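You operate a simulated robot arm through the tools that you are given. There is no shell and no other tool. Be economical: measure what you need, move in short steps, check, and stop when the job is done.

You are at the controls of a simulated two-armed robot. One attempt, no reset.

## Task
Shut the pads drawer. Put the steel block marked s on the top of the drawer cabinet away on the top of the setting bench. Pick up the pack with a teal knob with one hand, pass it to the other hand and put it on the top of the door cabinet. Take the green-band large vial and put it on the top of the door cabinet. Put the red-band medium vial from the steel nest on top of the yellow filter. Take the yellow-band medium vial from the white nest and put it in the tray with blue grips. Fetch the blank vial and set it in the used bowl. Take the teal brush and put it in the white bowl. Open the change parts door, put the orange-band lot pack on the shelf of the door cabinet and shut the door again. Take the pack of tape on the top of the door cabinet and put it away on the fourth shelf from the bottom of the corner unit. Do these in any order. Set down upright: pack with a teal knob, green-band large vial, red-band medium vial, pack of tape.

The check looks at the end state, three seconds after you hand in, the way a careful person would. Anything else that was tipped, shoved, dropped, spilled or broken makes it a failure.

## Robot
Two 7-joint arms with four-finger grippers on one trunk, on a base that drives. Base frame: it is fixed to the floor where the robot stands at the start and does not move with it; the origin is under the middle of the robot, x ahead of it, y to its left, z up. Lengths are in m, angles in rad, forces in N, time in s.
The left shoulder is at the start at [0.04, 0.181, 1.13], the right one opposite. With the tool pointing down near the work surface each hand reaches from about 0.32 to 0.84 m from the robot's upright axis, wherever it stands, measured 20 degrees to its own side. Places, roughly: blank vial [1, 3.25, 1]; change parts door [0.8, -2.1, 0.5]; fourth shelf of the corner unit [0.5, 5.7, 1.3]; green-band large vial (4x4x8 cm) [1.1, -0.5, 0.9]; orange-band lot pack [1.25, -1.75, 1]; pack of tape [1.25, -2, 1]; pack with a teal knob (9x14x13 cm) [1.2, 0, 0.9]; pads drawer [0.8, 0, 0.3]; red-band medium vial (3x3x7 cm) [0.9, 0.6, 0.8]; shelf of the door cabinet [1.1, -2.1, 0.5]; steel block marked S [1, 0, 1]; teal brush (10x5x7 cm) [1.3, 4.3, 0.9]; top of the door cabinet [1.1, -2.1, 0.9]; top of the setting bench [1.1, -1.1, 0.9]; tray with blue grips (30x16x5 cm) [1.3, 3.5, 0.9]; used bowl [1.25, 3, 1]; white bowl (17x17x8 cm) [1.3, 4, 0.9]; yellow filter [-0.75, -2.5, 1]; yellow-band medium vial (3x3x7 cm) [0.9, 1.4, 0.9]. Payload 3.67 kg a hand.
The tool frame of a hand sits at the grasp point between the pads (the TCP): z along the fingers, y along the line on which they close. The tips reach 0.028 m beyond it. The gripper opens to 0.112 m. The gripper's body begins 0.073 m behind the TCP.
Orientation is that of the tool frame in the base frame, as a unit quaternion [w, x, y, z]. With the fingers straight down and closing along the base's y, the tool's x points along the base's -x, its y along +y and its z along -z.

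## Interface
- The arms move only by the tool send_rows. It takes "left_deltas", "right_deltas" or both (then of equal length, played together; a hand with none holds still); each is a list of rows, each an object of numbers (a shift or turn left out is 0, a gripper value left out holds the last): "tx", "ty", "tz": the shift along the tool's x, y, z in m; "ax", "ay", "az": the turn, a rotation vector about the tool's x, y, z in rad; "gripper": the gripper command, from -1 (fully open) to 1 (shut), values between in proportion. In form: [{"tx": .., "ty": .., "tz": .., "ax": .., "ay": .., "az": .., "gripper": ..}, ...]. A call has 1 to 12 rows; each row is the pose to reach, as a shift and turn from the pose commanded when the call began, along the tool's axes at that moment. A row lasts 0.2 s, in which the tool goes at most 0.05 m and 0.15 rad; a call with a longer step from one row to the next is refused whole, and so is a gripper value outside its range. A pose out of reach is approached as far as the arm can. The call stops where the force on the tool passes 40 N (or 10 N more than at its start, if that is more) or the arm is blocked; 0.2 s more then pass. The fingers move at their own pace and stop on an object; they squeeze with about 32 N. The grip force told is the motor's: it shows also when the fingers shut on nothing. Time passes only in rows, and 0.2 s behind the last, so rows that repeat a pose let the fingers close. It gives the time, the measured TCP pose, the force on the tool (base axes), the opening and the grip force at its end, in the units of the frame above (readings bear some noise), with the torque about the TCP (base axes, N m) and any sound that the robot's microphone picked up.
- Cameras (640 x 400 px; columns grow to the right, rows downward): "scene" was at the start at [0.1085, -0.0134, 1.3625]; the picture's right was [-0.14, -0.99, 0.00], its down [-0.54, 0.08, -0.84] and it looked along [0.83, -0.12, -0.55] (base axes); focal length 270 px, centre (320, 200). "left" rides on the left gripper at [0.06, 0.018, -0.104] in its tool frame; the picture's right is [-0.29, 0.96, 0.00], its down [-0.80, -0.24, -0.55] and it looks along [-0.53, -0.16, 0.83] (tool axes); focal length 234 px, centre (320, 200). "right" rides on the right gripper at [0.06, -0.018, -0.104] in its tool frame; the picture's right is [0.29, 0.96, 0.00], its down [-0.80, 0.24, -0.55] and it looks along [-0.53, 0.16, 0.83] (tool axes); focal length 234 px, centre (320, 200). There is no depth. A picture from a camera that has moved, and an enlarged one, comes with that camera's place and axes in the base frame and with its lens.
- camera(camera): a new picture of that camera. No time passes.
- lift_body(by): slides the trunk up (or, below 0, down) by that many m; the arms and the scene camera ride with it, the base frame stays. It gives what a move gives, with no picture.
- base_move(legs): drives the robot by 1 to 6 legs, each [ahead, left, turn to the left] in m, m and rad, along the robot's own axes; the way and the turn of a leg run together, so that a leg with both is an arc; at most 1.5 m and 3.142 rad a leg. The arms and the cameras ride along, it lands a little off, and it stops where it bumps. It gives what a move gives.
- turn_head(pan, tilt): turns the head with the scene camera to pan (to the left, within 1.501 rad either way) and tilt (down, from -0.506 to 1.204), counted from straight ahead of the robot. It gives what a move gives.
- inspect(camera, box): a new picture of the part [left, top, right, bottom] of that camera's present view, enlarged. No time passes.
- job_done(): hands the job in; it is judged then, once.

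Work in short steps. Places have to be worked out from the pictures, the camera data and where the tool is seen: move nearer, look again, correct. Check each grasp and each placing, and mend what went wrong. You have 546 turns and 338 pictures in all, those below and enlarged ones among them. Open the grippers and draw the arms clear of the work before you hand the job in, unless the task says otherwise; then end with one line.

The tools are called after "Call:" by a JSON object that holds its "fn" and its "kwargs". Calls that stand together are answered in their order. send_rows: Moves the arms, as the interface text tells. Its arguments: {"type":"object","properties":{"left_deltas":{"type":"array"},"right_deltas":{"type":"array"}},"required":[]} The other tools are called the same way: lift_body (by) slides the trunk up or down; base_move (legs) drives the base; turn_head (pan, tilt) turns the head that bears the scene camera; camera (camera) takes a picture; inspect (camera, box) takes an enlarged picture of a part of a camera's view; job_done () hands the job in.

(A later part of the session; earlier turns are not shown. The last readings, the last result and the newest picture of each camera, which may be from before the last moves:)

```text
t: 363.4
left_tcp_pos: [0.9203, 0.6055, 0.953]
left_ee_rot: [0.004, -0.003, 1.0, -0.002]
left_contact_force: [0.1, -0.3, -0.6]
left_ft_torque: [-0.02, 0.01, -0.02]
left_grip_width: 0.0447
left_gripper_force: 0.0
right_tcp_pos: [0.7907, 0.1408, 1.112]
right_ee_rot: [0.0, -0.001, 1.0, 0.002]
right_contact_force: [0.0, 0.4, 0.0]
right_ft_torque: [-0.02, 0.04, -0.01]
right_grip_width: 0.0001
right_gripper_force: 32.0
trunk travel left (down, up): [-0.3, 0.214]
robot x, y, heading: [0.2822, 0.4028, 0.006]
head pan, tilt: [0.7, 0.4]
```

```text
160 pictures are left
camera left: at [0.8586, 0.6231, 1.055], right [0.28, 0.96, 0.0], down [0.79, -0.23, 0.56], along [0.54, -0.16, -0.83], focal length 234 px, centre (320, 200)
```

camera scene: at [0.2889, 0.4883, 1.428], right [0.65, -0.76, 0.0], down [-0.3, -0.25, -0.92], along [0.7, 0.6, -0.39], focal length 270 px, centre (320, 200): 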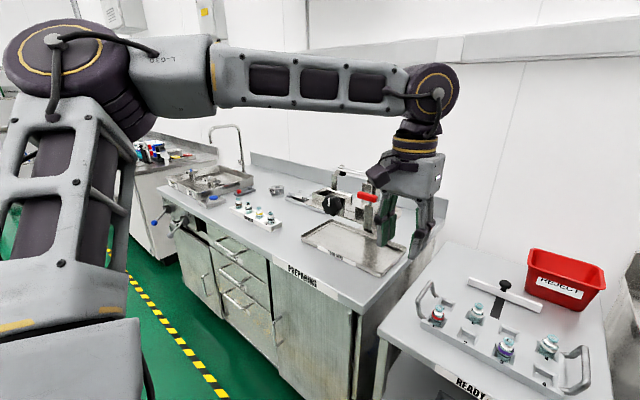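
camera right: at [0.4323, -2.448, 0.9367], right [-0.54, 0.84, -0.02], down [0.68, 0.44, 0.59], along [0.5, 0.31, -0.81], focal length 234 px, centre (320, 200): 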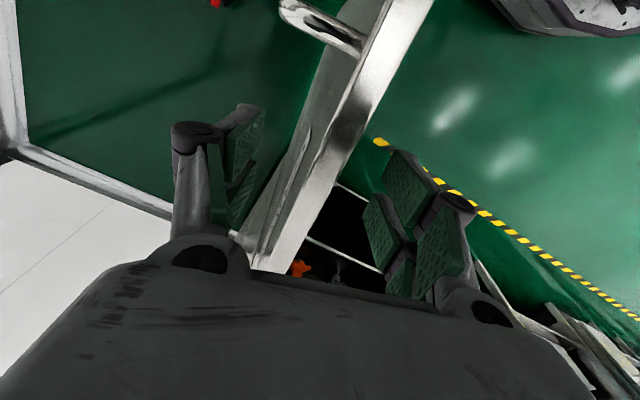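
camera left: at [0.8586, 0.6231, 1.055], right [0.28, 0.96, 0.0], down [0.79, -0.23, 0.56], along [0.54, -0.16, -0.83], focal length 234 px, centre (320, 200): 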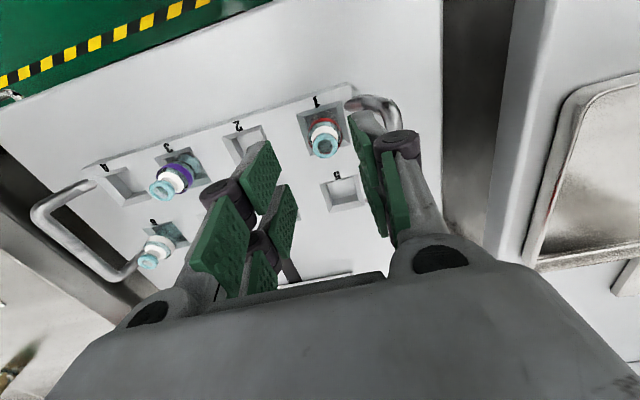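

Reached. The finger will pass between the handle's legs. I descend to z≈0.852.

Call:
{"fn": "send_rows", "kwargs": {"left_deltas": [{"tx": -0.004, "ty": 0.001, "tz": 0.035}, {"tx": -0.004, "ty": 0.001, "tz": 0.065}, {"tx": -0.004, "ty": 0.001, "tz": 0.085}, {"tx": -0.004, "ty": 0.001, "tz": 0.1}]}}

Call:
{"fn": "camera", "kwargs": {"camera": "left"}}

```text
t: 364.4
left_tcp_pos: [0.8958, 0.6229, 0.8704]
left_ee_rot: [0.003, -0.003, 1.0, 0.0]
left_contact_force: [-1.5, -1.5, -0.5]
left_ft_torque: [-0.11, -0.18, -0.09]
left_grip_width: 0.0465
left_gripper_force: 0.0
left hand out of reach, approached as far as the arm can: row 1, 2, 3, 4
right_tcp_pos: [0.7881, 0.1398, 1.1123]
right_ee_rot: [0.0, -0.001, 1.0, 0.003]
right_contact_force: [-0.6, -0.4, 0.4]
right_ft_torque: [0.03, 0.0, -0.01]
right_grip_width: 0.0001
right_gripper_force: 31.9
trunk travel left (down, up): [-0.3, 0.214]
robot x, y, heading: [0.2848, 0.3992, 0.003]
head pan, tilt: [0.7, 0.4]
```

```text
159 pictures are left
camera left: at [0.8356, 0.6409, 0.9721], right [0.28, 0.96, 0.0], down [0.79, -0.23, 0.56], along [0.54, -0.16, -0.83], focal length 234 px, centre (320, 200)
```

left: 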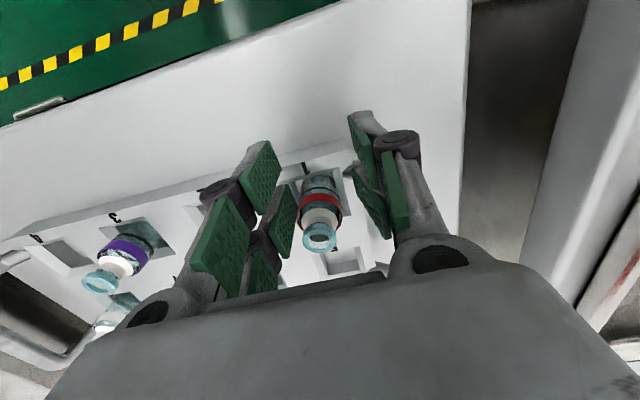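

It drifted at the reach limit without real contact. I raise straight up, then lower the trunk so that the arm works in a better range.

Call:
{"fn": "send_rows", "kwargs": {"left_deltas": [{"tz": -0.04}, {"tz": -0.08}, {"tz": -0.12}, {"tz": -0.16}, {"tz": -0.2}]}}

Call:
{"fn": "lift_body", "kwargs": {"by": -0.14}}

Call:
{"fn": "camera", "kwargs": {"camera": "left"}}

```text
t: 365.6
left_tcp_pos: [0.8963, 0.6242, 1.07]
left_ee_rot: [0.004, -0.001, 1.0, -0.001]
left_contact_force: [0.3, 0.2, -0.8]
left_ft_torque: [0.02, -0.05, -0.04]
left_grip_width: 0.0448
left_gripper_force: 0.0
right_tcp_pos: [0.7903, 0.1404, 1.112]
right_ee_rot: [0.0, -0.001, 1.0, 0.001]
right_contact_force: [0.4, -0.7, -0.8]
right_ft_torque: [0.0, -0.02, 0.0]
right_grip_width: 0.0
right_gripper_force: 31.8
trunk travel left (down, up): [-0.3, 0.214]
robot x, y, heading: [0.2795, 0.3978, 0.01]
head pan, tilt: [0.7, 0.4]
```

```text
t: 367.3
left_tcp_pos: [0.8972, 0.6252, 0.9304]
left_ee_rot: [0.005, -0.003, 1.0, -0.002]
left_contact_force: [-0.9, 0.1, -0.4]
left_ft_torque: [-0.02, 0.01, 0.0]
left_grip_width: 0.0446
left_gripper_force: 0.1
right_tcp_pos: [0.7891, 0.1405, 0.9739]
right_ee_rot: [0.0, 0.0, 1.0, 0.002]
right_contact_force: [-0.2, 0.2, 0.6]
right_ft_torque: [-0.01, 0.02, -0.03]
right_grip_width: 0.0
right_gripper_force: 31.8
trunk travel left (down, up): [-0.16, 0.354]
robot x, y, heading: [0.28, 0.4013, 0.007]
head pan, tilt: [0.7, 0.4]
```

```text
158 pictures are left
camera left: at [0.8354, 0.6426, 1.0332], right [0.28, 0.96, 0.0], down [0.79, -0.23, 0.56], along [0.54, -0.16, -0.83], focal length 234 px, centre (320, 200)
```

left: 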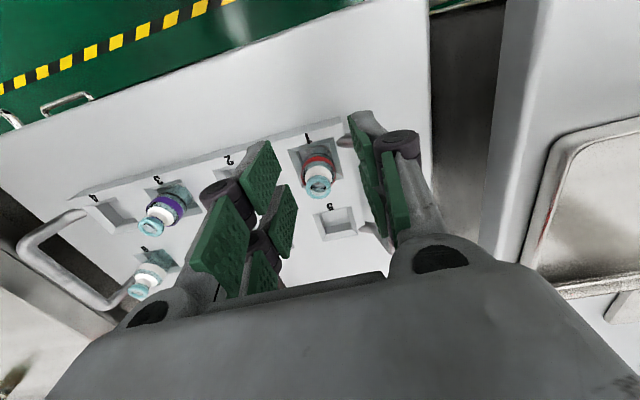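

Call:
{"fn": "send_rows", "kwargs": {"left_deltas": [{"tx": -0.014, "ty": -0.006}, {"tx": -0.027, "ty": -0.013}, {"tx": -0.027, "ty": -0.013}]}}

Call:
{"fn": "camera", "kwargs": {"camera": "left"}}

```text
t: 368.1
left_tcp_pos: [0.9242, 0.6122, 0.9315]
left_ee_rot: [0.004, -0.003, 1.0, -0.002]
left_contact_force: [0.0, -0.1, 0.2]
left_ft_torque: [0.0, 0.0, 0.05]
left_grip_width: 0.0448
left_gripper_force: 0.1
right_tcp_pos: [0.7903, 0.1421, 0.9722]
right_ee_rot: [0.0, -0.001, 1.0, 0.002]
right_contact_force: [-0.4, 0.0, 0.0]
right_ft_torque: [-0.02, -0.01, -0.01]
right_grip_width: 0.0001
right_gripper_force: 32.4
trunk travel left (down, up): [-0.16, 0.354]
robot x, y, heading: [0.2827, 0.4005, 0.01]
head pan, tilt: [0.7, 0.4]
```

```text
157 pictures are left
camera left: at [0.8624, 0.6299, 1.0333], right [0.28, 0.96, 0.0], down [0.79, -0.23, 0.56], along [0.54, -0.16, -0.83], focal length 234 px, centre (320, 200)
```

left: 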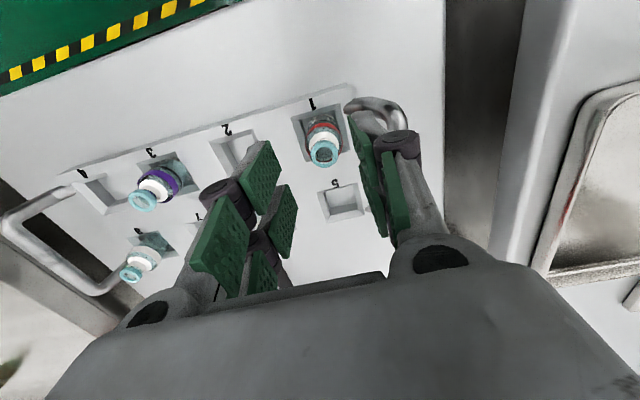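

The vial is at (0.926, 0.613). I narrow the opening to 39 mm and descend.

Call:
{"fn": "send_rows", "kwargs": {"left_deltas": [{"tx": -0.004, "ty": 0.001, "gripper": 0.31}, {"tx": -0.004, "ty": 0.001, "tz": 0.03}, {"tx": -0.004, "ty": 0.001, "tz": 0.055}, {"tx": -0.004, "ty": 0.001, "tz": 0.07}, {"tx": -0.004, "ty": 0.001, "tz": 0.077}]}}

Call:
{"fn": "camera", "kwargs": {"camera": "left"}}

```text
t: 369.3
left_tcp_pos: [0.9279, 0.6114, 0.8549]
left_ee_rot: [0.006, -0.003, 1.0, -0.002]
left_contact_force: [0.4, -0.4, 9.8]
left_ft_torque: [0.33, 0.14, 0.0]
left_grip_width: 0.0389
left_gripper_force: 0.3
right_tcp_pos: [0.7892, 0.1406, 0.9718]
right_ee_rot: [0.001, 0.0, 1.0, 0.0]
right_contact_force: [-0.1, 0.2, 0.6]
right_ft_torque: [-0.02, 0.01, 0.03]
right_grip_width: 0.0
right_gripper_force: 32.1
trunk travel left (down, up): [-0.16, 0.354]
robot x, y, heading: [0.2797, 0.4016, 0.003]
head pan, tilt: [0.7, 0.4]
```

```text
156 pictures are left
camera left: at [0.8663, 0.6298, 0.9577], right [0.28, 0.96, 0.0], down [0.79, -0.23, 0.56], along [0.54, -0.16, -0.83], focal length 234 px, centre (320, 200)
```

left: 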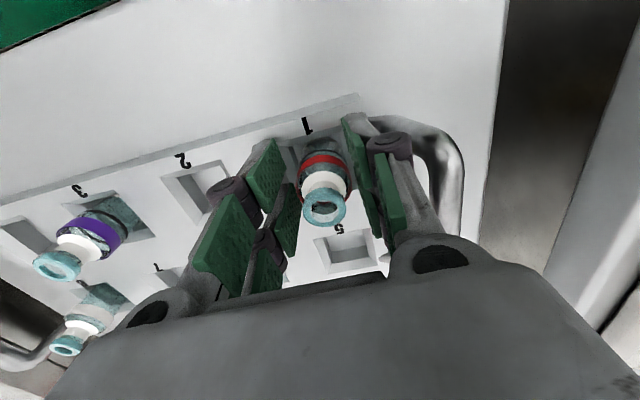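

The tips rest on the nest's top and the vial is between the pads. I rise 2 mm, close and lift.

Call:
{"fn": "send_rows", "kwargs": {"left_deltas": [{"tz": -0.002}, {"tz": -0.002, "gripper": 1}, {"tz": -0.002}, {"tz": -0.002}, {"tz": -0.03}, {"tz": -0.07}, {"tz": -0.11}, {"tz": -0.15}]}}

Call:
{"fn": "camera", "kwargs": {"camera": "left"}}

```text
t: 371.1
left_tcp_pos: [0.9274, 0.6116, 1.0042]
left_ee_rot: [0.004, -0.003, 1.0, -0.001]
left_contact_force: [0.5, 0.0, 1.2]
left_ft_torque: [0.02, 0.03, 0.02]
left_grip_width: 0.0276
left_gripper_force: 31.8
right_tcp_pos: [0.7894, 0.1407, 0.9714]
right_ee_rot: [0.001, -0.001, 1.0, 0.002]
right_contact_force: [0.1, -0.3, -0.5]
right_ft_torque: [0.0, -0.03, 0.02]
right_grip_width: 0.0
right_gripper_force: 31.4
trunk travel left (down, up): [-0.16, 0.354]
robot x, y, heading: [0.2839, 0.4009, 0.007]
head pan, tilt: [0.7, 0.4]
```

```text
155 pictures are left
camera left: at [0.866, 0.6304, 1.1064], right [0.28, 0.96, 0.0], down [0.79, -0.23, 0.56], along [0.54, -0.16, -0.83], focal length 234 px, centre (320, 200)
```

left: 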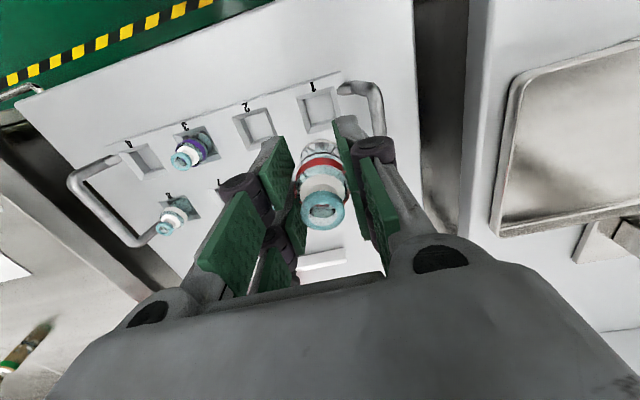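

The red vial is held. I raise the trunk again and drive to the tunnel machine.

Call:
{"fn": "lift_body", "kwargs": {"by": 0.14}}

Call:
{"fn": "base_move", "kwargs": {"legs": [[-0.33, 0, 0], [0, 0, -1.5708], [1.3, 0, 0], [0.9, 0, 0], [0, 0, -1.5708]]}}

Call:
{"fn": "turn_head", "kwargs": {"pan": 0.3, "tilt": 0.4}}

Call:
{"fn": "camera", "kwargs": {"camera": "scene"}}

```text
t: 372.8
left_tcp_pos: [0.9282, 0.6136, 1.142]
left_ee_rot: [0.004, -0.003, 1.0, 0.0]
left_contact_force: [-0.5, 0.4, -0.6]
left_ft_torque: [-0.01, 0.01, -0.01]
left_grip_width: 0.0278
left_gripper_force: 32.2
right_tcp_pos: [0.7909, 0.1402, 1.1118]
right_ee_rot: [-0.001, -0.001, 1.0, 0.002]
right_contact_force: [-0.8, 0.4, -0.1]
right_ft_torque: [0.01, 0.0, -0.01]
right_grip_width: 0.0001
right_gripper_force: 32.4
trunk travel left (down, up): [-0.3, 0.214]
robot x, y, heading: [0.2818, 0.4006, 0.006]
head pan, tilt: [0.7, 0.4]
```

```text
t: 394.2
left_tcp_pos: [-0.6374, -2.0325, 1.142]
left_ee_rot: [-0.001, 1.0, 0.01, -0.004]
left_contact_force: [-0.3, 0.4, -0.8]
left_ft_torque: [-0.03, -0.02, 0.0]
left_grip_width: 0.0277
left_gripper_force: 32.6
right_tcp_pos: [-0.508, -1.5576, 1.1118]
right_ee_rot: [0.002, 1.0, 0.008, 0.0]
right_contact_force: [0.3, -0.1, 1.2]
right_ft_torque: [0.0, 0.01, -0.02]
right_grip_width: 0.0
right_gripper_force: 32.0
trunk travel left (down, up): [-0.3, 0.214]
robot x, y, heading: [0.0023, -1.8112, -3.122]
head pan, tilt: [0.7, 0.4]
```

```text
t: 395.1
left_tcp_pos: [-0.6382, -2.0339, 1.1424]
left_ee_rot: [-0.002, 1.0, 0.01, -0.003]
left_contact_force: [0.0, -0.1, 0.5]
left_ft_torque: [-0.02, 0.0, 0.0]
left_grip_width: 0.0275
left_gripper_force: 32.1
right_tcp_pos: [-0.5075, -1.5585, 1.1121]
right_ee_rot: [0.002, 1.0, 0.007, 0.0]
right_contact_force: [-0.7, -0.1, -0.7]
right_ft_torque: [0.0, 0.0, -0.02]
right_grip_width: 0.0001
right_gripper_force: 32.1
trunk travel left (down, up): [-0.3, 0.214]
robot x, y, heading: [0.0019, -1.8112, -3.117]
head pan, tilt: [0.3, 0.4]
```

```text
154 pictures are left
camera scene: at [-0.1052, -1.8413, 1.428], right [-0.32, 0.95, 0.0], down [0.37, 0.12, -0.92], along [-0.87, -0.29, -0.39], focal length 270 px, centre (320, 200)
```

scene: 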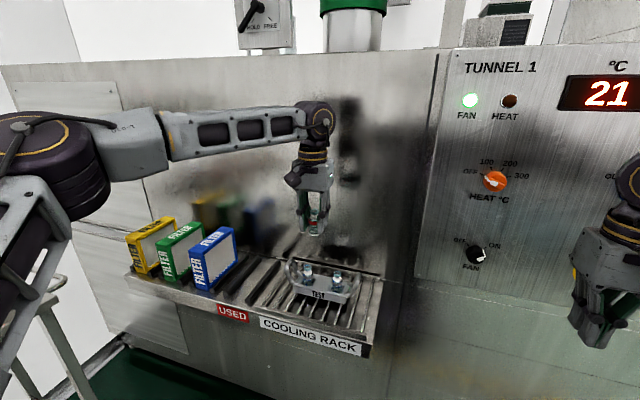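

Call:
{"fn": "inspect", "kwargs": {"camera": "scene", "box": [100, 170, 400, 370]}}

Call:
{"fn": "camera", "kwargs": {"camera": "left"}}

```text
2.00 times, centred on (250, 270) of scene
camera zoom: at [-0.1052, -1.8413, 1.428], right [-0.32, 0.95, 0.0], down [0.37, 0.12, -0.92], along [-0.87, -0.29, -0.39], focal length 540 px, centre (460, 60)
```

zoom: 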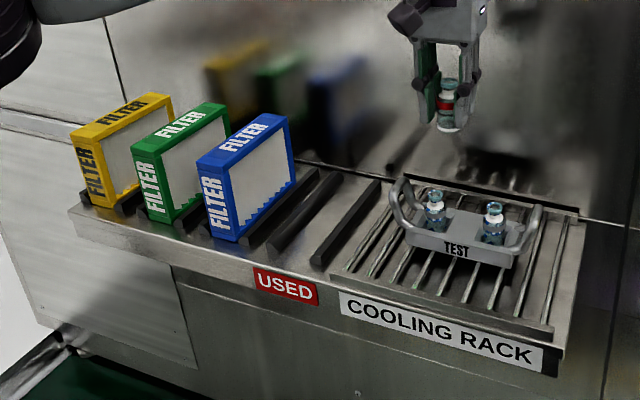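

```text
152 pictures are left
camera left: at [-0.5777, -2.0496, 1.2452], right [-0.27, -0.96, 0.0], down [-0.8, 0.22, 0.56], along [-0.54, 0.15, -0.83], focal length 234 px, centre (320, 200)
```

left: 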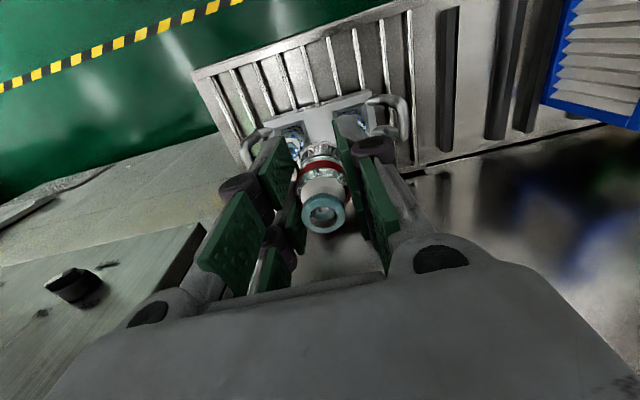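

Call:
{"fn": "inspect", "kwargs": {"camera": "scene", "box": [120, 200, 250, 300]}}

```text
4.00 times, centred on (185, 250) of scene
camera zoom: at [-0.1052, -1.8413, 1.428], right [-0.32, 0.95, 0.0], down [0.37, 0.12, -0.92], along [-0.87, -0.29, -0.39], focal length 1080 px, centre (860, 0)
```

zoom: 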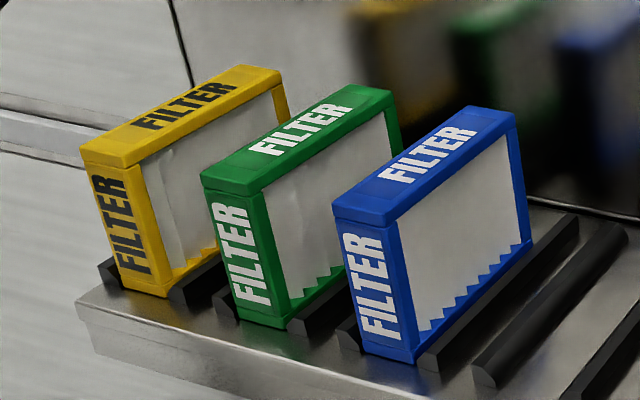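

I'll sidestep 15 cm toward it and triangulate the filter's top from a second viewpoint.

Call:
{"fn": "base_move", "kwargs": {"legs": [[0, 0.2, -0.02]]}}

Call:
{"fn": "turn_head", "kwargs": {"pan": 0.6, "tilt": 0.5}}

Call:
{"fn": "camera", "kwargs": {"camera": "scene"}}

Call:
{"fn": "inspect", "kwargs": {"camera": "scene", "box": [200, 140, 400, 300]}}

```text
t: 396.7
left_tcp_pos: [-0.6403, -2.2198, 1.1421]
left_ee_rot: [-0.001, 1.0, 0.0, -0.004]
left_contact_force: [0.7, -0.9, -0.7]
left_ft_torque: [0.02, 0.02, 0.02]
left_grip_width: 0.0278
left_gripper_force: 32.2
right_tcp_pos: [-0.5015, -1.7498, 1.1117]
right_ee_rot: [0.002, 1.0, -0.002, 0.0]
right_contact_force: [0.2, -0.6, 0.2]
right_ft_torque: [-0.03, -0.04, -0.01]
right_grip_width: 0.0
right_gripper_force: 32.2
trunk travel left (down, up): [-0.3, 0.214]
robot x, y, heading: [0.0037, -2.0095, -3.14]
head pan, tilt: [0.3, 0.4]
```

```text
t: 397.5
left_tcp_pos: [-0.6413, -2.219, 1.1424]
left_ee_rot: [-0.002, 1.0, 0.0, -0.003]
left_contact_force: [0.1, 0.7, -1.0]
left_ft_torque: [-0.03, -0.01, -0.05]
left_grip_width: 0.0278
left_gripper_force: 32.1
right_tcp_pos: [-0.5005, -1.7489, 1.1114]
right_ee_rot: [0.002, 1.0, -0.002, 0.0]
right_contact_force: [0.0, 0.3, 0.6]
right_ft_torque: [0.0, -0.01, 0.03]
right_grip_width: 0.0004
right_gripper_force: 31.9
trunk travel left (down, up): [-0.3, 0.214]
robot x, y, heading: [0.0021, -2.0108, -3.139]
head pan, tilt: [0.6, 0.499]
```

```text
150 pictures are left
camera scene: at [-0.0905, -2.0629, 1.4189], right [-0.56, 0.83, 0.0], down [0.4, 0.27, -0.88], along [-0.72, -0.5, -0.48], focal length 270 px, centre (320, 200)
```

scene: 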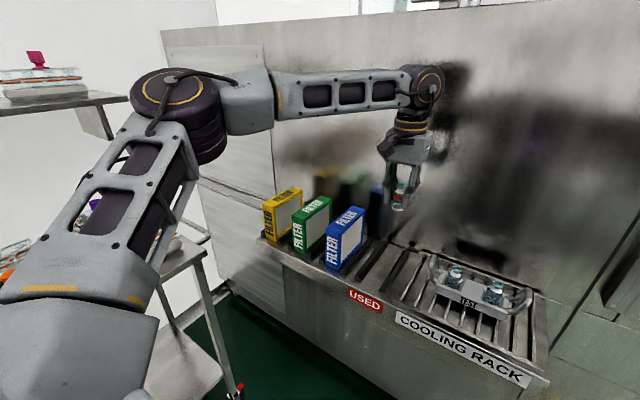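

```text
2.50 times, centred on (300, 220) of scene
camera zoom: at [-0.0905, -2.0629, 1.4189], right [-0.56, 0.83, 0.0], down [0.4, 0.27, -0.88], along [-0.72, -0.5, -0.48], focal length 675 px, centre (370, 150)
```

zoom: 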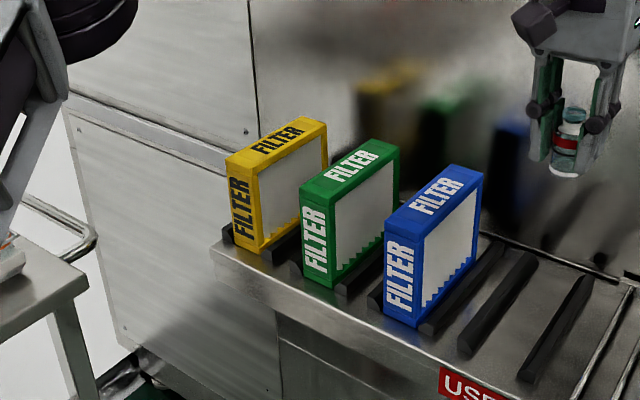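

The yellow filter's top spans x -0.575…-0.71, y -2.553…-2.612 at z≈1.017. I sidestep 15 cm left, then move the vial over its centre.

Call:
{"fn": "base_move", "kwargs": {"legs": [[0, 0.15, 0]]}}

Call:
{"fn": "send_rows", "kwargs": {"left_deltas": [{"ty": 0.04}, {"ty": 0.08}, {"ty": 0.12}, {"ty": 0.16}, {"ty": 0.2}]}}

Call:
{"fn": "camera", "kwargs": {"camera": "left"}}

Call:
{"fn": "camera", "kwargs": {"camera": "scene"}}

```text
t: 398.9
left_tcp_pos: [-0.6406, -2.369, 1.1437]
left_ee_rot: [-0.001, 1.0, 0.0, -0.003]
left_contact_force: [0.1, 0.0, 0.0]
left_ft_torque: [-0.02, -0.01, 0.02]
left_grip_width: 0.0278
left_gripper_force: 31.7
right_tcp_pos: [-0.5009, -1.8976, 1.1121]
right_ee_rot: [0.001, 1.0, -0.002, 0.0]
right_contact_force: [0.1, 0.3, -0.4]
right_ft_torque: [-0.05, -0.01, -0.02]
right_grip_width: 0.0001
right_gripper_force: 32.1
trunk travel left (down, up): [-0.3, 0.214]
robot x, y, heading: [0.0002, -2.1587, 3.142]
head pan, tilt: [0.6, 0.499]
```

```text
t: 400.1
left_tcp_pos: [-0.641, -2.5706, 1.1413]
left_ee_rot: [-0.003, 1.0, 0.0, -0.003]
left_contact_force: [-0.3, -0.5, -0.4]
left_ft_torque: [0.01, 0.0, 0.01]
left_grip_width: 0.0281
left_gripper_force: 31.8
right_tcp_pos: [-0.5, -1.9007, 1.1118]
right_ee_rot: [0.001, 1.0, -0.004, 0.0]
right_contact_force: [-0.5, -0.5, 0.0]
right_ft_torque: [0.04, 0.02, 0.04]
right_grip_width: 0.0
right_gripper_force: 32.1
trunk travel left (down, up): [-0.3, 0.214]
robot x, y, heading: [0.0039, -2.1607, 3.136]
head pan, tilt: [0.6, 0.499]
```

```text
148 pictures are left
camera left: at [-0.5803, -2.589, 1.2436], right [-0.29, -0.96, 0.0], down [-0.79, 0.24, 0.56], along [-0.54, 0.16, -0.83], focal length 234 px, centre (320, 200)
```

left: 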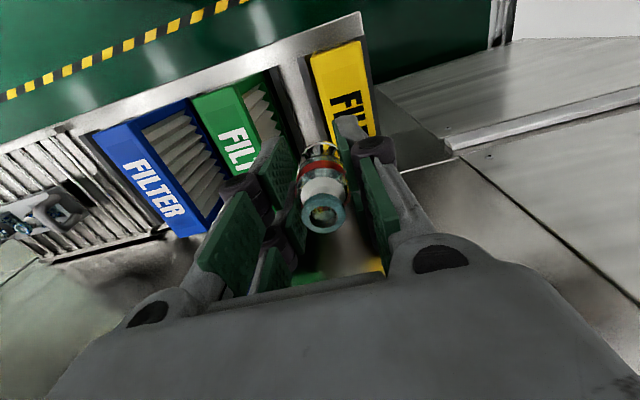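

```text
147 pictures are left
camera scene: at [-0.0905, -2.2154, 1.4188], right [-0.56, 0.83, 0.0], down [0.4, 0.27, -0.88], along [-0.72, -0.49, -0.48], focal length 270 px, centre (320, 200)
```

scene: 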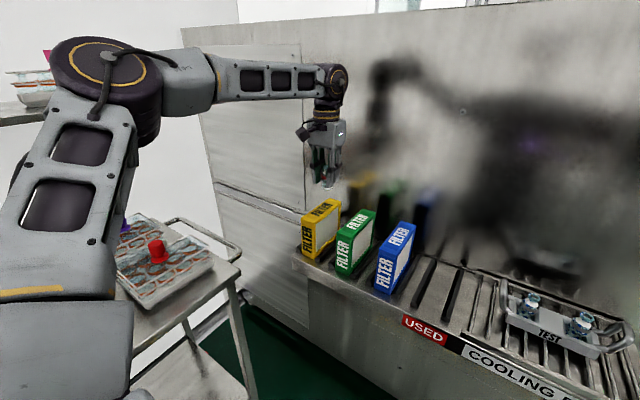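

From the wrist camera the yellow top's edges are at y≈-2.579 and -2.622, so I shift 3 cm further and lower to just above it.

Call:
{"fn": "send_rows", "kwargs": {"left_deltas": [{"ty": 0.015}, {"ty": 0.03}, {"ty": 0.03, "tz": 0.03}]}}

Call:
{"fn": "camera", "kwargs": {"camera": "left"}}

Call:
{"fn": "inspect", "kwargs": {"camera": "scene", "box": [260, 100, 440, 280]}}

```text
t: 400.9
left_tcp_pos: [-0.6428, -2.5979, 1.1106]
left_ee_rot: [-0.001, 1.0, 0.0, -0.003]
left_contact_force: [0.0, 0.6, -0.6]
left_ft_torque: [0.0, -0.02, 0.0]
left_grip_width: 0.0274
left_gripper_force: 31.9
right_tcp_pos: [-0.5014, -1.898, 1.1118]
right_ee_rot: [0.002, 1.0, -0.004, -0.001]
right_contact_force: [0.3, 0.9, -0.6]
right_ft_torque: [0.0, -0.01, -0.03]
right_grip_width: 0.0
right_gripper_force: 31.8
trunk travel left (down, up): [-0.3, 0.214]
robot x, y, heading: [0.0079, -2.1605, 3.139]
head pan, tilt: [0.6, 0.499]
```

```text
146 pictures are left
camera left: at [-0.5818, -2.6172, 1.2137], right [-0.29, -0.96, 0.0], down [-0.79, 0.24, 0.56], along [-0.54, 0.16, -0.83], focal length 234 px, centre (320, 200)
```

left: 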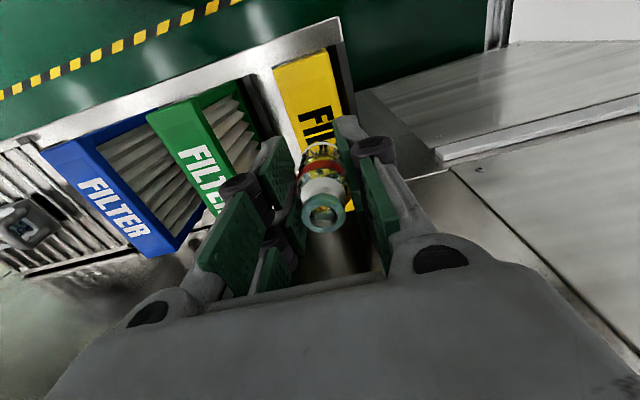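

```text
2.22 times, centred on (350, 190) of scene
camera zoom: at [-0.0914, -2.2137, 1.4188], right [-0.56, 0.83, 0.0], down [0.4, 0.27, -0.88], along [-0.72, -0.5, -0.48], focal length 600 px, centre (253, 222)
```

zoom: 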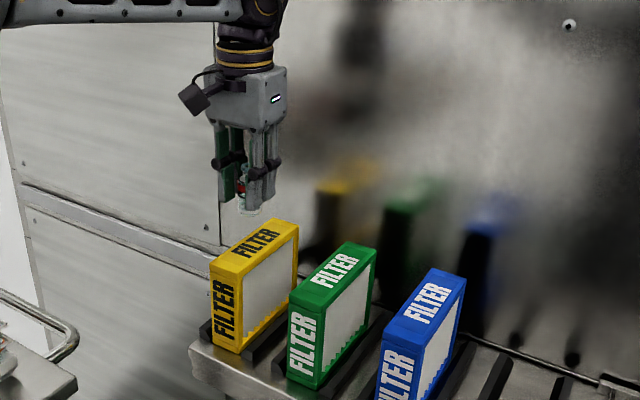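

Centred on the yellow top by the wrist view. I lower in small steps until the vial touches.

Call:
{"fn": "send_rows", "kwargs": {"left_deltas": [{"ty": 0.002, "tz": 0.015}, {"ty": 0.002, "tz": 0.025}, {"ty": 0.002, "tz": 0.031}, {"ty": 0.002, "tz": 0.036}]}}

Call:
{"fn": "inspect", "kwargs": {"camera": "scene", "box": [280, 140, 400, 260]}}

```text
t: 401.9
left_tcp_pos: [-0.6427, -2.6015, 1.0744]
left_ee_rot: [-0.002, 1.0, 0.0, -0.003]
left_contact_force: [0.4, -0.1, -0.2]
left_ft_torque: [-0.01, -0.03, 0.0]
left_grip_width: 0.028
left_gripper_force: 31.6
right_tcp_pos: [-0.5008, -1.8978, 1.1121]
right_ee_rot: [0.001, 1.0, -0.002, 0.001]
right_contact_force: [0.2, -0.3, -0.5]
right_ft_torque: [0.03, -0.01, -0.02]
right_grip_width: 0.0
right_gripper_force: 32.2
trunk travel left (down, up): [-0.3, 0.214]
robot x, y, heading: [0.0063, -2.1587, 3.145]
head pan, tilt: [0.6, 0.499]
```

```text
3.33 times, centred on (340, 200) of scene
camera zoom: at [-0.0909, -2.2139, 1.4188], right [-0.56, 0.83, 0.0], down [0.4, 0.27, -0.88], along [-0.72, -0.5, -0.48], focal length 900 px, centre (253, 200)
```

zoom: 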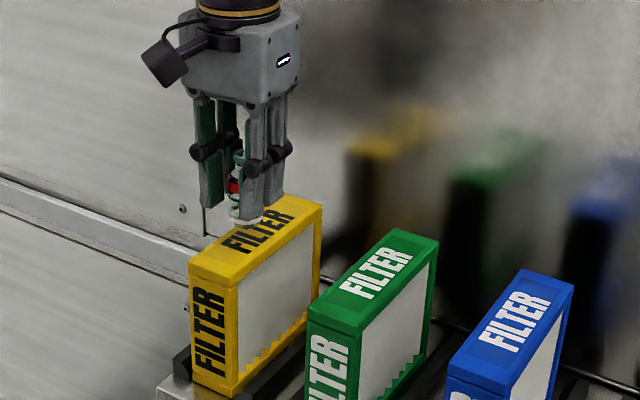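

The vial's bottom is still a couple of cm above the face and will land mid-face. Continuing down slowly.

Call:
{"fn": "send_rows", "kwargs": {"left_deltas": [{"tz": 0.008}, {"tz": 0.014}, {"tz": 0.019}, {"tz": 0.023}]}}

```text
t: 402.9
left_tcp_pos: [-0.6416, -2.6012, 1.0579]
left_ee_rot: [-0.001, 1.0, 0.0, -0.008]
left_contact_force: [-2.9, -4.9, 23.9]
left_ft_torque: [-0.22, 0.22, 0.05]
left_grip_width: 0.028
left_gripper_force: 31.9
right_tcp_pos: [-0.4988, -1.8978, 1.113]
right_ee_rot: [0.002, 1.0, -0.003, -0.001]
right_contact_force: [-0.4, -1.0, -0.6]
right_ft_torque: [-0.02, -0.03, -0.01]
right_grip_width: 0.0001
right_gripper_force: 32.0
trunk travel left (down, up): [-0.3, 0.214]
robot x, y, heading: [0.0059, -2.1609, 3.137]
head pan, tilt: [0.6, 0.499]
```

Contact. I relieve the press by 4 mm and check the seating.

Call:
{"fn": "send_rows", "kwargs": {"left_deltas": [{"tz": -0.004}, {"tz": -0.005}]}}

Call:
{"fn": "inspect", "kwargs": {"camera": "scene", "box": [300, 160, 380, 240]}}

Call:
{"fn": "camera", "kwargs": {"camera": "left"}}

```text
t: 403.5
left_tcp_pos: [-0.6411, -2.6, 1.0573]
left_ee_rot: [-0.002, 1.0, -0.001, -0.004]
left_contact_force: [-3.3, -1.4, 9.4]
left_ft_torque: [-0.03, 0.22, -0.02]
left_grip_width: 0.0282
left_gripper_force: 31.5
right_tcp_pos: [-0.5004, -1.8966, 1.1117]
right_ee_rot: [0.001, 1.0, -0.004, 0.0]
right_contact_force: [1.1, -0.5, -0.2]
right_ft_torque: [0.01, 0.0, -0.04]
right_grip_width: 0.0
right_gripper_force: 31.7
trunk travel left (down, up): [-0.3, 0.214]
robot x, y, heading: [0.004, -2.1617, 3.14]
head pan, tilt: [0.6, 0.499]
```

```text
5.00 times, centred on (340, 200) of scene
camera zoom: at [-0.0902, -2.2132, 1.4188], right [-0.56, 0.83, 0.0], down [0.4, 0.27, -0.88], along [-0.73, -0.5, -0.48], focal length 1350 px, centre (220, 200)
```

zoom: 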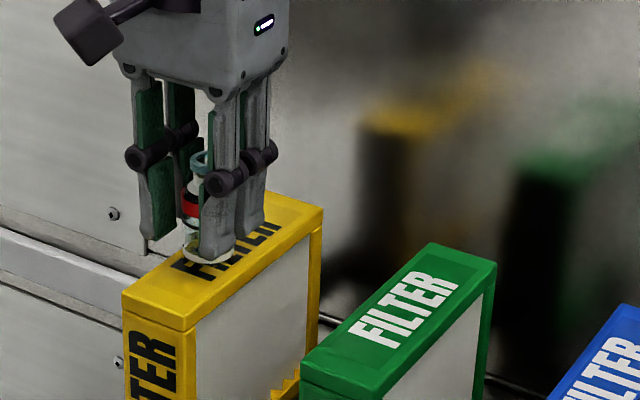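

```text
142 pictures are left
camera left: at [-0.5812, -2.6191, 1.1602], right [-0.29, -0.96, 0.0], down [-0.79, 0.24, 0.56], along [-0.54, 0.16, -0.83], focal length 234 px, centre (320, 200)
```

left: 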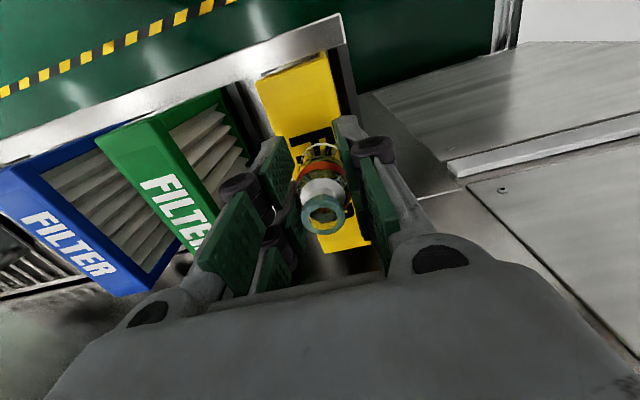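

The vial sits mid-face. I open slowly and rise straight up.

Call:
{"fn": "send_rows", "kwargs": {"left_deltas": [{"gripper": 0.46}, {"gripper": 0.42}, {"gripper": 0.36}, {"gripper": 0.25}, {"gripper": 0.1}, {"gripper": 0.1}]}}

Call:
{"fn": "camera", "kwargs": {"camera": "left"}}

```text
t: 404.9
left_tcp_pos: [-0.6418, -2.6006, 1.0573]
left_ee_rot: [-0.001, 1.0, 0.0, -0.004]
left_contact_force: [0.0, -0.4, 0.1]
left_ft_torque: [-0.01, -0.01, 0.0]
left_grip_width: 0.0502
left_gripper_force: 0.0
right_tcp_pos: [-0.5001, -1.8991, 1.111]
right_ee_rot: [0.001, 1.0, -0.003, 0.0]
right_contact_force: [-0.2, 0.8, 0.0]
right_ft_torque: [0.0, -0.02, 0.05]
right_grip_width: 0.0
right_gripper_force: 32.1
trunk travel left (down, up): [-0.3, 0.214]
robot x, y, heading: [0.0043, -2.1632, 3.139]
head pan, tilt: [0.6, 0.499]
```

```text
141 pictures are left
camera left: at [-0.5815, -2.6199, 1.1606], right [-0.29, -0.96, 0.0], down [-0.79, 0.24, 0.56], along [-0.54, 0.16, -0.83], focal length 234 px, centre (320, 200)
```

left: 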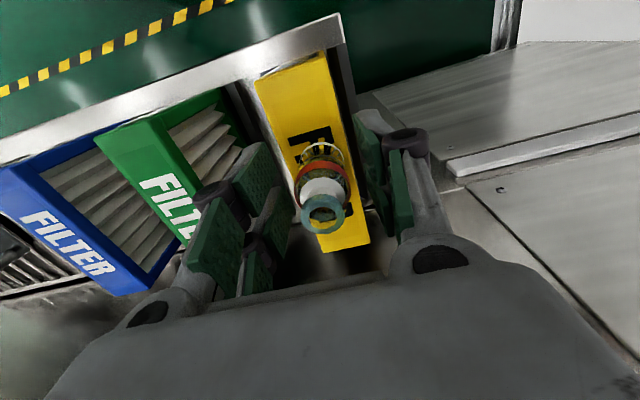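

It stands by itself. Rising and backing away.

Call:
{"fn": "send_rows", "kwargs": {"left_deltas": [{"tz": -0.02}, {"tz": -0.05}, {"tz": -0.09}, {"tz": -0.13}, {"tz": -0.16}, {"tz": -0.16, "tx": 0.04}, {"tz": -0.16, "tx": 0.08, "ty": -0.03}, {"tz": -0.16, "tx": 0.11, "ty": -0.07}, {"tz": -0.16, "tx": 0.14, "ty": -0.11}]}}

Call:
{"fn": "inspect", "kwargs": {"camera": "scene", "box": [260, 120, 440, 280]}}

```text
t: 406.9
left_tcp_pos: [-0.4979, -2.4909, 1.2183]
left_ee_rot: [-0.002, 1.0, 0.0, -0.005]
left_contact_force: [0.6, 1.0, 0.2]
left_ft_torque: [0.0, 0.04, 0.02]
left_grip_width: 0.0504
left_gripper_force: 0.0
right_tcp_pos: [-0.4995, -1.8983, 1.1123]
right_ee_rot: [0.002, 1.0, -0.003, -0.001]
right_contact_force: [0.1, -0.1, 0.0]
right_ft_torque: [-0.06, 0.04, 0.01]
right_grip_width: 0.0002
right_gripper_force: 32.0
trunk travel left (down, up): [-0.3, 0.214]
robot x, y, heading: [0.0045, -2.1625, 3.141]
head pan, tilt: [0.6, 0.499]
```

```text
2.50 times, centred on (350, 200) of scene
camera zoom: at [-0.0888, -2.213, 1.419], right [-0.56, 0.83, 0.0], down [0.39, 0.27, -0.88], along [-0.73, -0.5, -0.48], focal length 675 px, centre (245, 200)
```

zoom: 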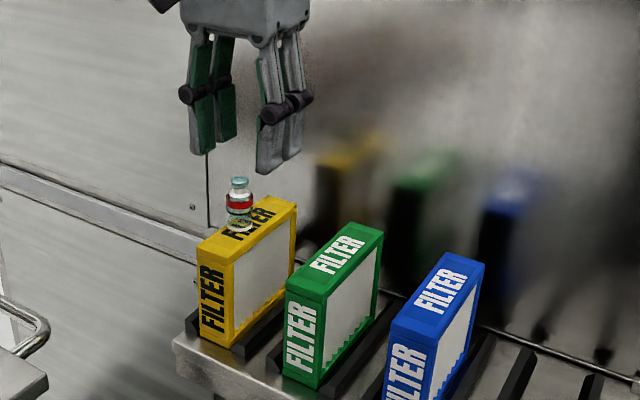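

The red-band vial stands upright on the yellow filter. Next I drive back to the tape on the bench, taking the 19°-right stance for the right hand.

Call:
{"fn": "base_move", "kwargs": {"legs": [[0, -0.83, 0], [0, 0, 2.812], [0.22, 0.075, 0]]}}

Call:
{"fn": "turn_head", "kwargs": {"pan": -0.2, "tilt": 0.6}}

Call:
{"fn": "camera", "kwargs": {"camera": "scene"}}

```text
t: 420.2
left_tcp_pos: [0.8207, -1.1631, 1.2156]
left_ee_rot: [0.005, 0.157, 0.988, -0.002]
left_contact_force: [0.0, 0.5, 0.2]
left_ft_torque: [-0.03, 0.0, -0.02]
left_grip_width: 0.0505
left_gripper_force: 0.1
right_tcp_pos: [0.637, -1.7266, 1.1116]
right_ee_rot: [0.0, 0.16, 0.987, 0.002]
right_contact_force: [1.1, -0.1, 0.0]
right_ft_torque: [-0.01, 0.01, -0.02]
right_grip_width: 0.0
right_gripper_force: 32.0
trunk travel left (down, up): [-0.3, 0.214]
robot x, y, heading: [0.2351, -1.3256, -0.319]
head pan, tilt: [0.6, 0.499]
```

```text
t: 421.3
left_tcp_pos: [0.8208, -1.1627, 1.2163]
left_ee_rot: [0.003, 0.157, 0.988, -0.002]
left_contact_force: [-0.3, 0.1, -0.8]
left_ft_torque: [0.0, -0.02, -0.01]
left_grip_width: 0.0504
left_gripper_force: 0.1
right_tcp_pos: [0.6379, -1.7279, 1.1127]
right_ee_rot: [0.001, 0.16, 0.987, 0.002]
right_contact_force: [-0.2, -0.1, 0.5]
right_ft_torque: [-0.03, 0.0, 0.0]
right_grip_width: 0.0001
right_gripper_force: 32.4
trunk travel left (down, up): [-0.3, 0.214]
robot x, y, heading: [0.2351, -1.3188, -0.318]
head pan, tilt: [-0.201, 0.6]
```

```text
139 pictures are left
camera scene: at [0.3341, -1.3722, 1.4098], right [-0.49, -0.87, 0.0], down [-0.49, 0.28, -0.82], along [0.72, -0.41, -0.57], focal length 270 px, centre (320, 200)
```

scene: 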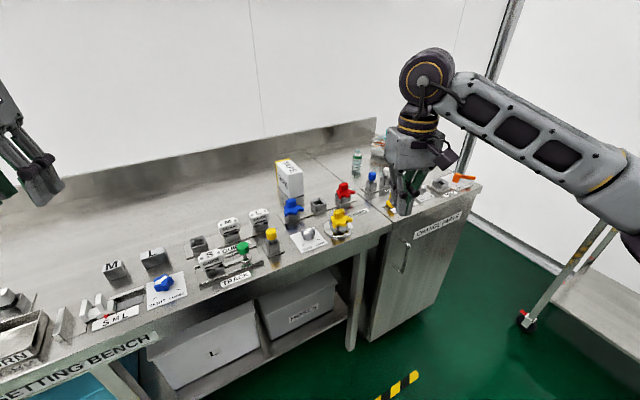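

Call:
{"fn": "base_move", "kwargs": {"legs": [[0.068, 0.022, -0.01]]}}

Call:
{"fn": "send_rows", "kwargs": {"right_deltas": [{"az": -0.11, "gripper": -0.6}, {"az": -0.22}, {"az": -0.325}, {"az": -0.325, "tz": -0.03}]}}

Call:
{"fn": "send_rows", "kwargs": {"right_deltas": [{"tx": -0.025, "ty": 0.004, "ay": -0.135}, {"tx": -0.05, "ty": 0.008, "ay": -0.27}, {"tx": -0.08, "ty": 0.012, "ay": -0.405}, {"tx": -0.11, "ty": 0.016, "tz": 0.01, "ay": -0.54}, {"tx": -0.14, "ty": 0.02, "tz": 0.025, "ay": -0.675}, {"tx": -0.17, "ty": 0.023, "tz": 0.04, "ay": -0.81}, {"tx": -0.2, "ty": 0.026, "tz": 0.055, "ay": -0.95}]}}

Call:
{"fn": "camera", "kwargs": {"camera": "right"}}

```text
t: 422.3
left_tcp_pos: [0.8928, -1.1682, 1.2167]
left_ee_rot: [0.004, 0.162, 0.987, -0.001]
left_contact_force: [0.8, -0.3, 0.0]
left_ft_torque: [-0.03, 0.02, -0.01]
left_grip_width: 0.0504
left_gripper_force: 0.1
right_tcp_pos: [0.7026, -1.7324, 1.1117]
right_ee_rot: [0.0, 0.164, 0.986, 0.002]
right_contact_force: [0.5, 0.0, -0.4]
right_ft_torque: [0.0, 0.02, -0.04]
right_grip_width: 0.0002
right_gripper_force: 32.5
trunk travel left (down, up): [-0.3, 0.214]
robot x, y, heading: [0.3082, -1.3246, -0.323]
head pan, tilt: [-0.201, 0.6]
```

```text
t: 423.3
left_tcp_pos: [0.8904, -1.1689, 1.2177]
left_ee_rot: [0.004, 0.163, 0.987, -0.003]
left_contact_force: [0.3, 0.0, -0.2]
left_ft_torque: [-0.02, -0.02, 0.0]
left_grip_width: 0.0507
left_gripper_force: 0.1
right_tcp_pos: [0.7015, -1.7315, 1.1424]
right_ee_rot: [0.0, 0.002, 1.0, 0.001]
right_contact_force: [0.7, 0.3, -0.4]
right_ft_torque: [0.0, -0.01, -0.01]
right_grip_width: 0.0898
right_gripper_force: 0.1
trunk travel left (down, up): [-0.3, 0.214]
robot x, y, heading: [0.3094, -1.3185, -0.324]
head pan, tilt: [-0.201, 0.6]
```

```text
t: 424.9
left_tcp_pos: [0.8929, -1.1688, 1.2152]
left_ee_rot: [0.003, 0.163, 0.987, -0.002]
left_contact_force: [0.8, -0.2, -0.1]
left_ft_torque: [0.0, 0.02, 0.04]
left_grip_width: 0.0503
left_gripper_force: 0.1
right_tcp_pos: [0.9028, -1.7074, 1.0877]
right_ee_rot: [0.459, 0.003, 0.889, 0.0]
right_contact_force: [0.8, -0.4, 0.6]
right_ft_torque: [-0.02, -0.01, 0.03]
right_grip_width: 0.0897
right_gripper_force: 0.1
trunk travel left (down, up): [-0.3, 0.214]
robot x, y, heading: [0.3072, -1.3196, -0.325]
head pan, tilt: [-0.201, 0.6]
```

```text
138 pictures are left
camera right: at [0.7835, -1.7246, 1.0987], right [-0.16, 0.96, -0.23], down [0.01, 0.24, 0.97], along [0.99, 0.15, -0.05], focal length 234 px, centre (320, 200)
```

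right: 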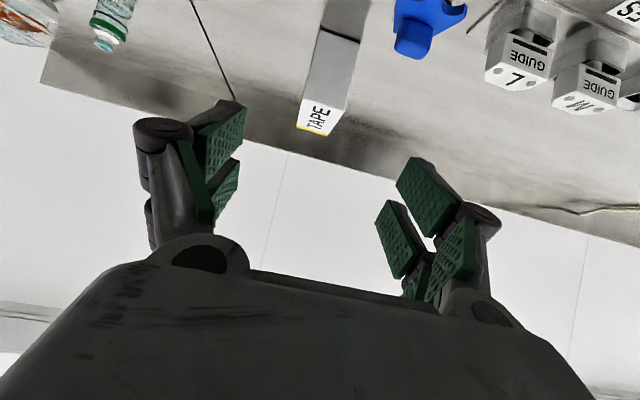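

The tape's front face is at x≈1.09, y≈-1.706. Advancing onto it.

Call:
{"fn": "send_rows", "kwargs": {"right_deltas": [{"tx": 0.003, "tz": 0.04}, {"tx": 0.006, "tz": 0.08}, {"tx": 0.009, "tz": 0.12}, {"tx": 0.012, "tz": 0.16}, {"tx": 0.015, "tz": 0.2}, {"tx": 0.017, "tz": 0.235}]}}

Call:
{"fn": "camera", "kwargs": {"camera": "right"}}

```text
t: 426.3
left_tcp_pos: [0.8948, -1.1692, 1.2158]
left_ee_rot: [0.003, 0.163, 0.987, -0.003]
left_contact_force: [0.2, -0.3, -0.9]
left_ft_torque: [0.0, 0.04, 0.0]
left_grip_width: 0.0502
left_gripper_force: 0.1
right_tcp_pos: [1.0865, -1.71, 0.9368]
right_ee_rot: [0.458, 0.003, 0.889, -0.001]
right_contact_force: [0.2, -0.3, -0.3]
right_ft_torque: [-0.02, -0.01, -0.01]
right_grip_width: 0.0896
right_gripper_force: 0.1
trunk travel left (down, up): [-0.3, 0.214]
robot x, y, heading: [0.3075, -1.3189, -0.326]
head pan, tilt: [-0.201, 0.6]
```

```text
137 pictures are left
camera right: at [0.9654, -1.7252, 0.9481], right [-0.16, 0.96, -0.23], down [0.01, 0.24, 0.97], along [0.99, 0.15, -0.05], focal length 234 px, centre (320, 200)
```

right: 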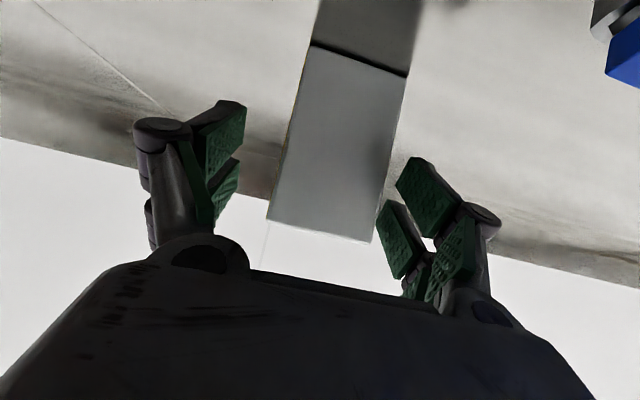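

Call:
{"fn": "send_rows", "kwargs": {"right_deltas": [{"tx": 0.0, "ty": 0.004, "tz": 0.02}, {"tx": 0.0, "ty": 0.004, "tz": 0.042}, {"tx": 0.0, "ty": 0.004, "tz": 0.042, "gripper": 1}, {"tx": 0.0, "ty": 0.004, "tz": 0.042}, {"tx": 0.0, "ty": 0.004, "tz": 0.042}]}}

Call:
{"fn": "send_rows", "kwargs": {"right_deltas": [{"tx": -0.0244, "tz": -0.0174}, {"tx": -0.0488, "tz": -0.0348}, {"tx": -0.0733, "tz": -0.0522}, {"tx": -0.0977, "tz": -0.0696}]}}

Call:
{"fn": "inspect", "kwargs": {"camera": "scene", "box": [240, 90, 420, 240]}}

```text
t: 427.5
left_tcp_pos: [0.8936, -1.169, 1.2174]
left_ee_rot: [0.004, 0.163, 0.987, -0.002]
left_contact_force: [0.5, 0.1, 0.9]
left_ft_torque: [0.03, 0.0, 0.03]
left_grip_width: 0.0504
left_gripper_force: 0.2
right_tcp_pos: [1.1197, -1.7048, 0.9128]
right_ee_rot: [0.458, 0.002, 0.889, 0.0]
right_contact_force: [0.8, 0.2, 0.0]
right_ft_torque: [-0.07, 0.07, 0.02]
right_grip_width: 0.0635
right_gripper_force: 32.3
trunk travel left (down, up): [-0.3, 0.214]
robot x, y, heading: [0.308, -1.3198, -0.326]
head pan, tilt: [-0.201, 0.6]
```

```text
t: 428.5
left_tcp_pos: [0.8919, -1.1683, 1.2166]
left_ee_rot: [0.004, 0.163, 0.987, -0.002]
left_contact_force: [-0.3, 0.2, -0.3]
left_ft_torque: [0.0, 0.0, -0.02]
left_grip_width: 0.0501
left_gripper_force: 0.0
right_tcp_pos: [1.1191, -1.702, 1.0318]
right_ee_rot: [0.458, 0.003, 0.889, 0.0]
right_contact_force: [-0.6, 0.2, -2.3]
right_ft_torque: [0.0, 0.06, -0.04]
right_grip_width: 0.063
right_gripper_force: 32.2
trunk travel left (down, up): [-0.3, 0.214]
robot x, y, heading: [0.3066, -1.3195, -0.324]
head pan, tilt: [-0.201, 0.6]
```

```text
2.67 times, centred on (330, 165) of scene
camera zoom: at [0.4032, -1.3732, 1.4098], right [-0.5, -0.86, 0.0], down [-0.49, 0.28, -0.83], along [0.71, -0.41, -0.56], focal length 720 px, centre (293, 293)
```

zoom: 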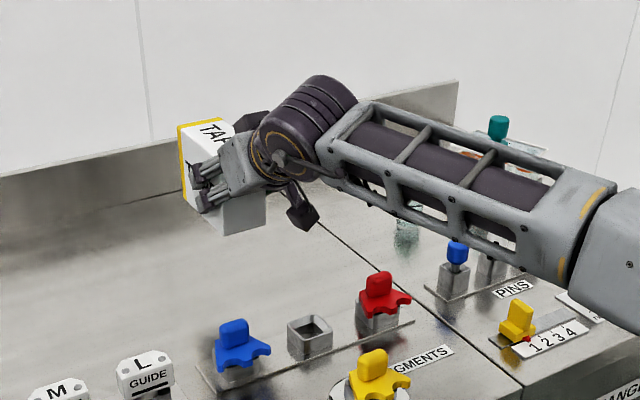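

The tape is held upright. I draw it in a bit, back off, turn to face +y and drive down the aisle, stopping to look.

Call:
{"fn": "send_rows", "kwargs": {"right_deltas": [{"tx": 0.022, "ty": 0.013, "tz": -0.031}, {"tx": 0.044, "ty": 0.026, "tz": -0.062}, {"tx": 0.066, "ty": 0.038, "tz": -0.093}, {"tx": 0.088, "ty": 0.051, "tz": -0.124}, {"tx": 0.11, "ty": 0.064, "tz": -0.155}]}}

Call:
{"fn": "base_move", "kwargs": {"legs": [[-0.25, -0.08, 0], [0, 0, 1.895], [1.3, 0, 0], [0.9, 0, 0]]}}

Call:
{"fn": "turn_head", "kwargs": {"pan": 0.0, "tilt": 0.3}}

Call:
{"fn": "camera", "kwargs": {"camera": "scene"}}

```text
t: 429.7
left_tcp_pos: [0.8928, -1.1692, 1.2171]
left_ee_rot: [0.004, 0.163, 0.987, -0.002]
left_contact_force: [-0.5, -0.1, 0.5]
left_ft_torque: [0.01, 0.0, -0.02]
left_grip_width: 0.05
left_gripper_force: 0.0
right_tcp_pos: [0.9285, -1.6402, 1.0337]
right_ee_rot: [0.459, 0.003, 0.889, 0.0]
right_contact_force: [-0.8, -0.1, -2.6]
right_ft_torque: [-0.02, 0.05, 0.02]
right_grip_width: 0.0629
right_gripper_force: 31.9
trunk travel left (down, up): [-0.3, 0.214]
robot x, y, heading: [0.3069, -1.3204, -0.325]
head pan, tilt: [-0.201, 0.6]
```

```text
t: 447.5
left_tcp_pos: [-0.2936, 1.4091, 1.217]
left_ee_rot: [-0.004, 0.708, -0.706, -0.002]
left_contact_force: [-0.5, -0.1, -0.1]
left_ft_torque: [0.02, 0.0, -0.01]
left_grip_width: 0.0505
left_gripper_force: 0.1
right_tcp_pos: [0.14, 1.5977, 1.0329]
right_ee_rot: [-0.266, 0.722, -0.519, -0.372]
right_contact_force: [0.2, 0.9, -2.2]
right_ft_torque: [-0.05, -0.04, 0.01]
right_grip_width: 0.0601
right_gripper_force: 32.0
trunk travel left (down, up): [-0.3, 0.214]
robot x, y, heading: [0.0439, 0.9077, 1.576]
head pan, tilt: [-0.201, 0.6]
```

```text
t: 448.3
left_tcp_pos: [-0.2929, 1.4114, 1.2162]
left_ee_rot: [-0.003, 0.709, -0.706, -0.002]
left_contact_force: [0.2, -0.8, -0.4]
left_ft_torque: [0.0, 0.02, 0.03]
left_grip_width: 0.0505
left_gripper_force: 0.1
right_tcp_pos: [0.1406, 1.5978, 1.0334]
right_ee_rot: [-0.266, 0.722, -0.52, -0.372]
right_contact_force: [0.2, -0.6, -2.6]
right_ft_torque: [-0.06, -0.06, 0.01]
right_grip_width: 0.0597
right_gripper_force: 31.9
trunk travel left (down, up): [-0.3, 0.214]
robot x, y, heading: [0.0414, 0.9082, 1.575]
head pan, tilt: [0.0, 0.3]
```

```text
135 pictures are left
camera scene: at [0.0405, 1.019, 1.4372], right [1.0, 0.0, 0.0], down [0.0, -0.3, -0.95], along [0.0, 0.95, -0.3], focal length 270 px, centre (320, 200)
```

scene: 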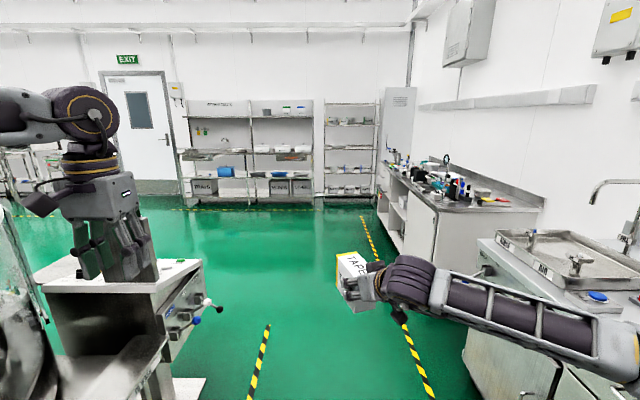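

Call:
{"fn": "inspect", "kwargs": {"camera": "scene", "box": [300, 80, 440, 210]}}

```text
3.08 times, centred on (370, 145) of scene
camera zoom: at [0.0405, 1.019, 1.4372], right [1.0, 0.0, 0.0], down [0.0, -0.3, -0.95], along [0.0, 0.95, -0.3], focal length 831 px, centre (166, 369)
```

zoom: 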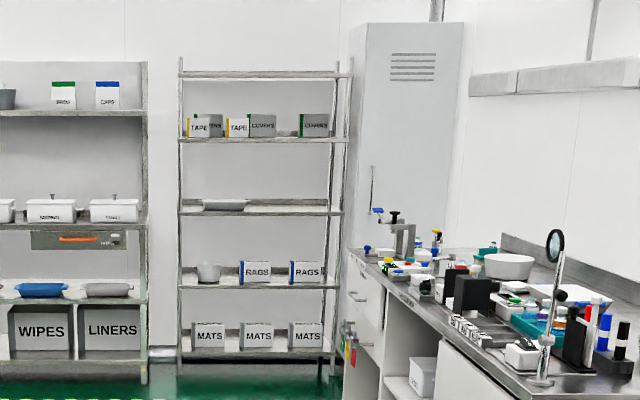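

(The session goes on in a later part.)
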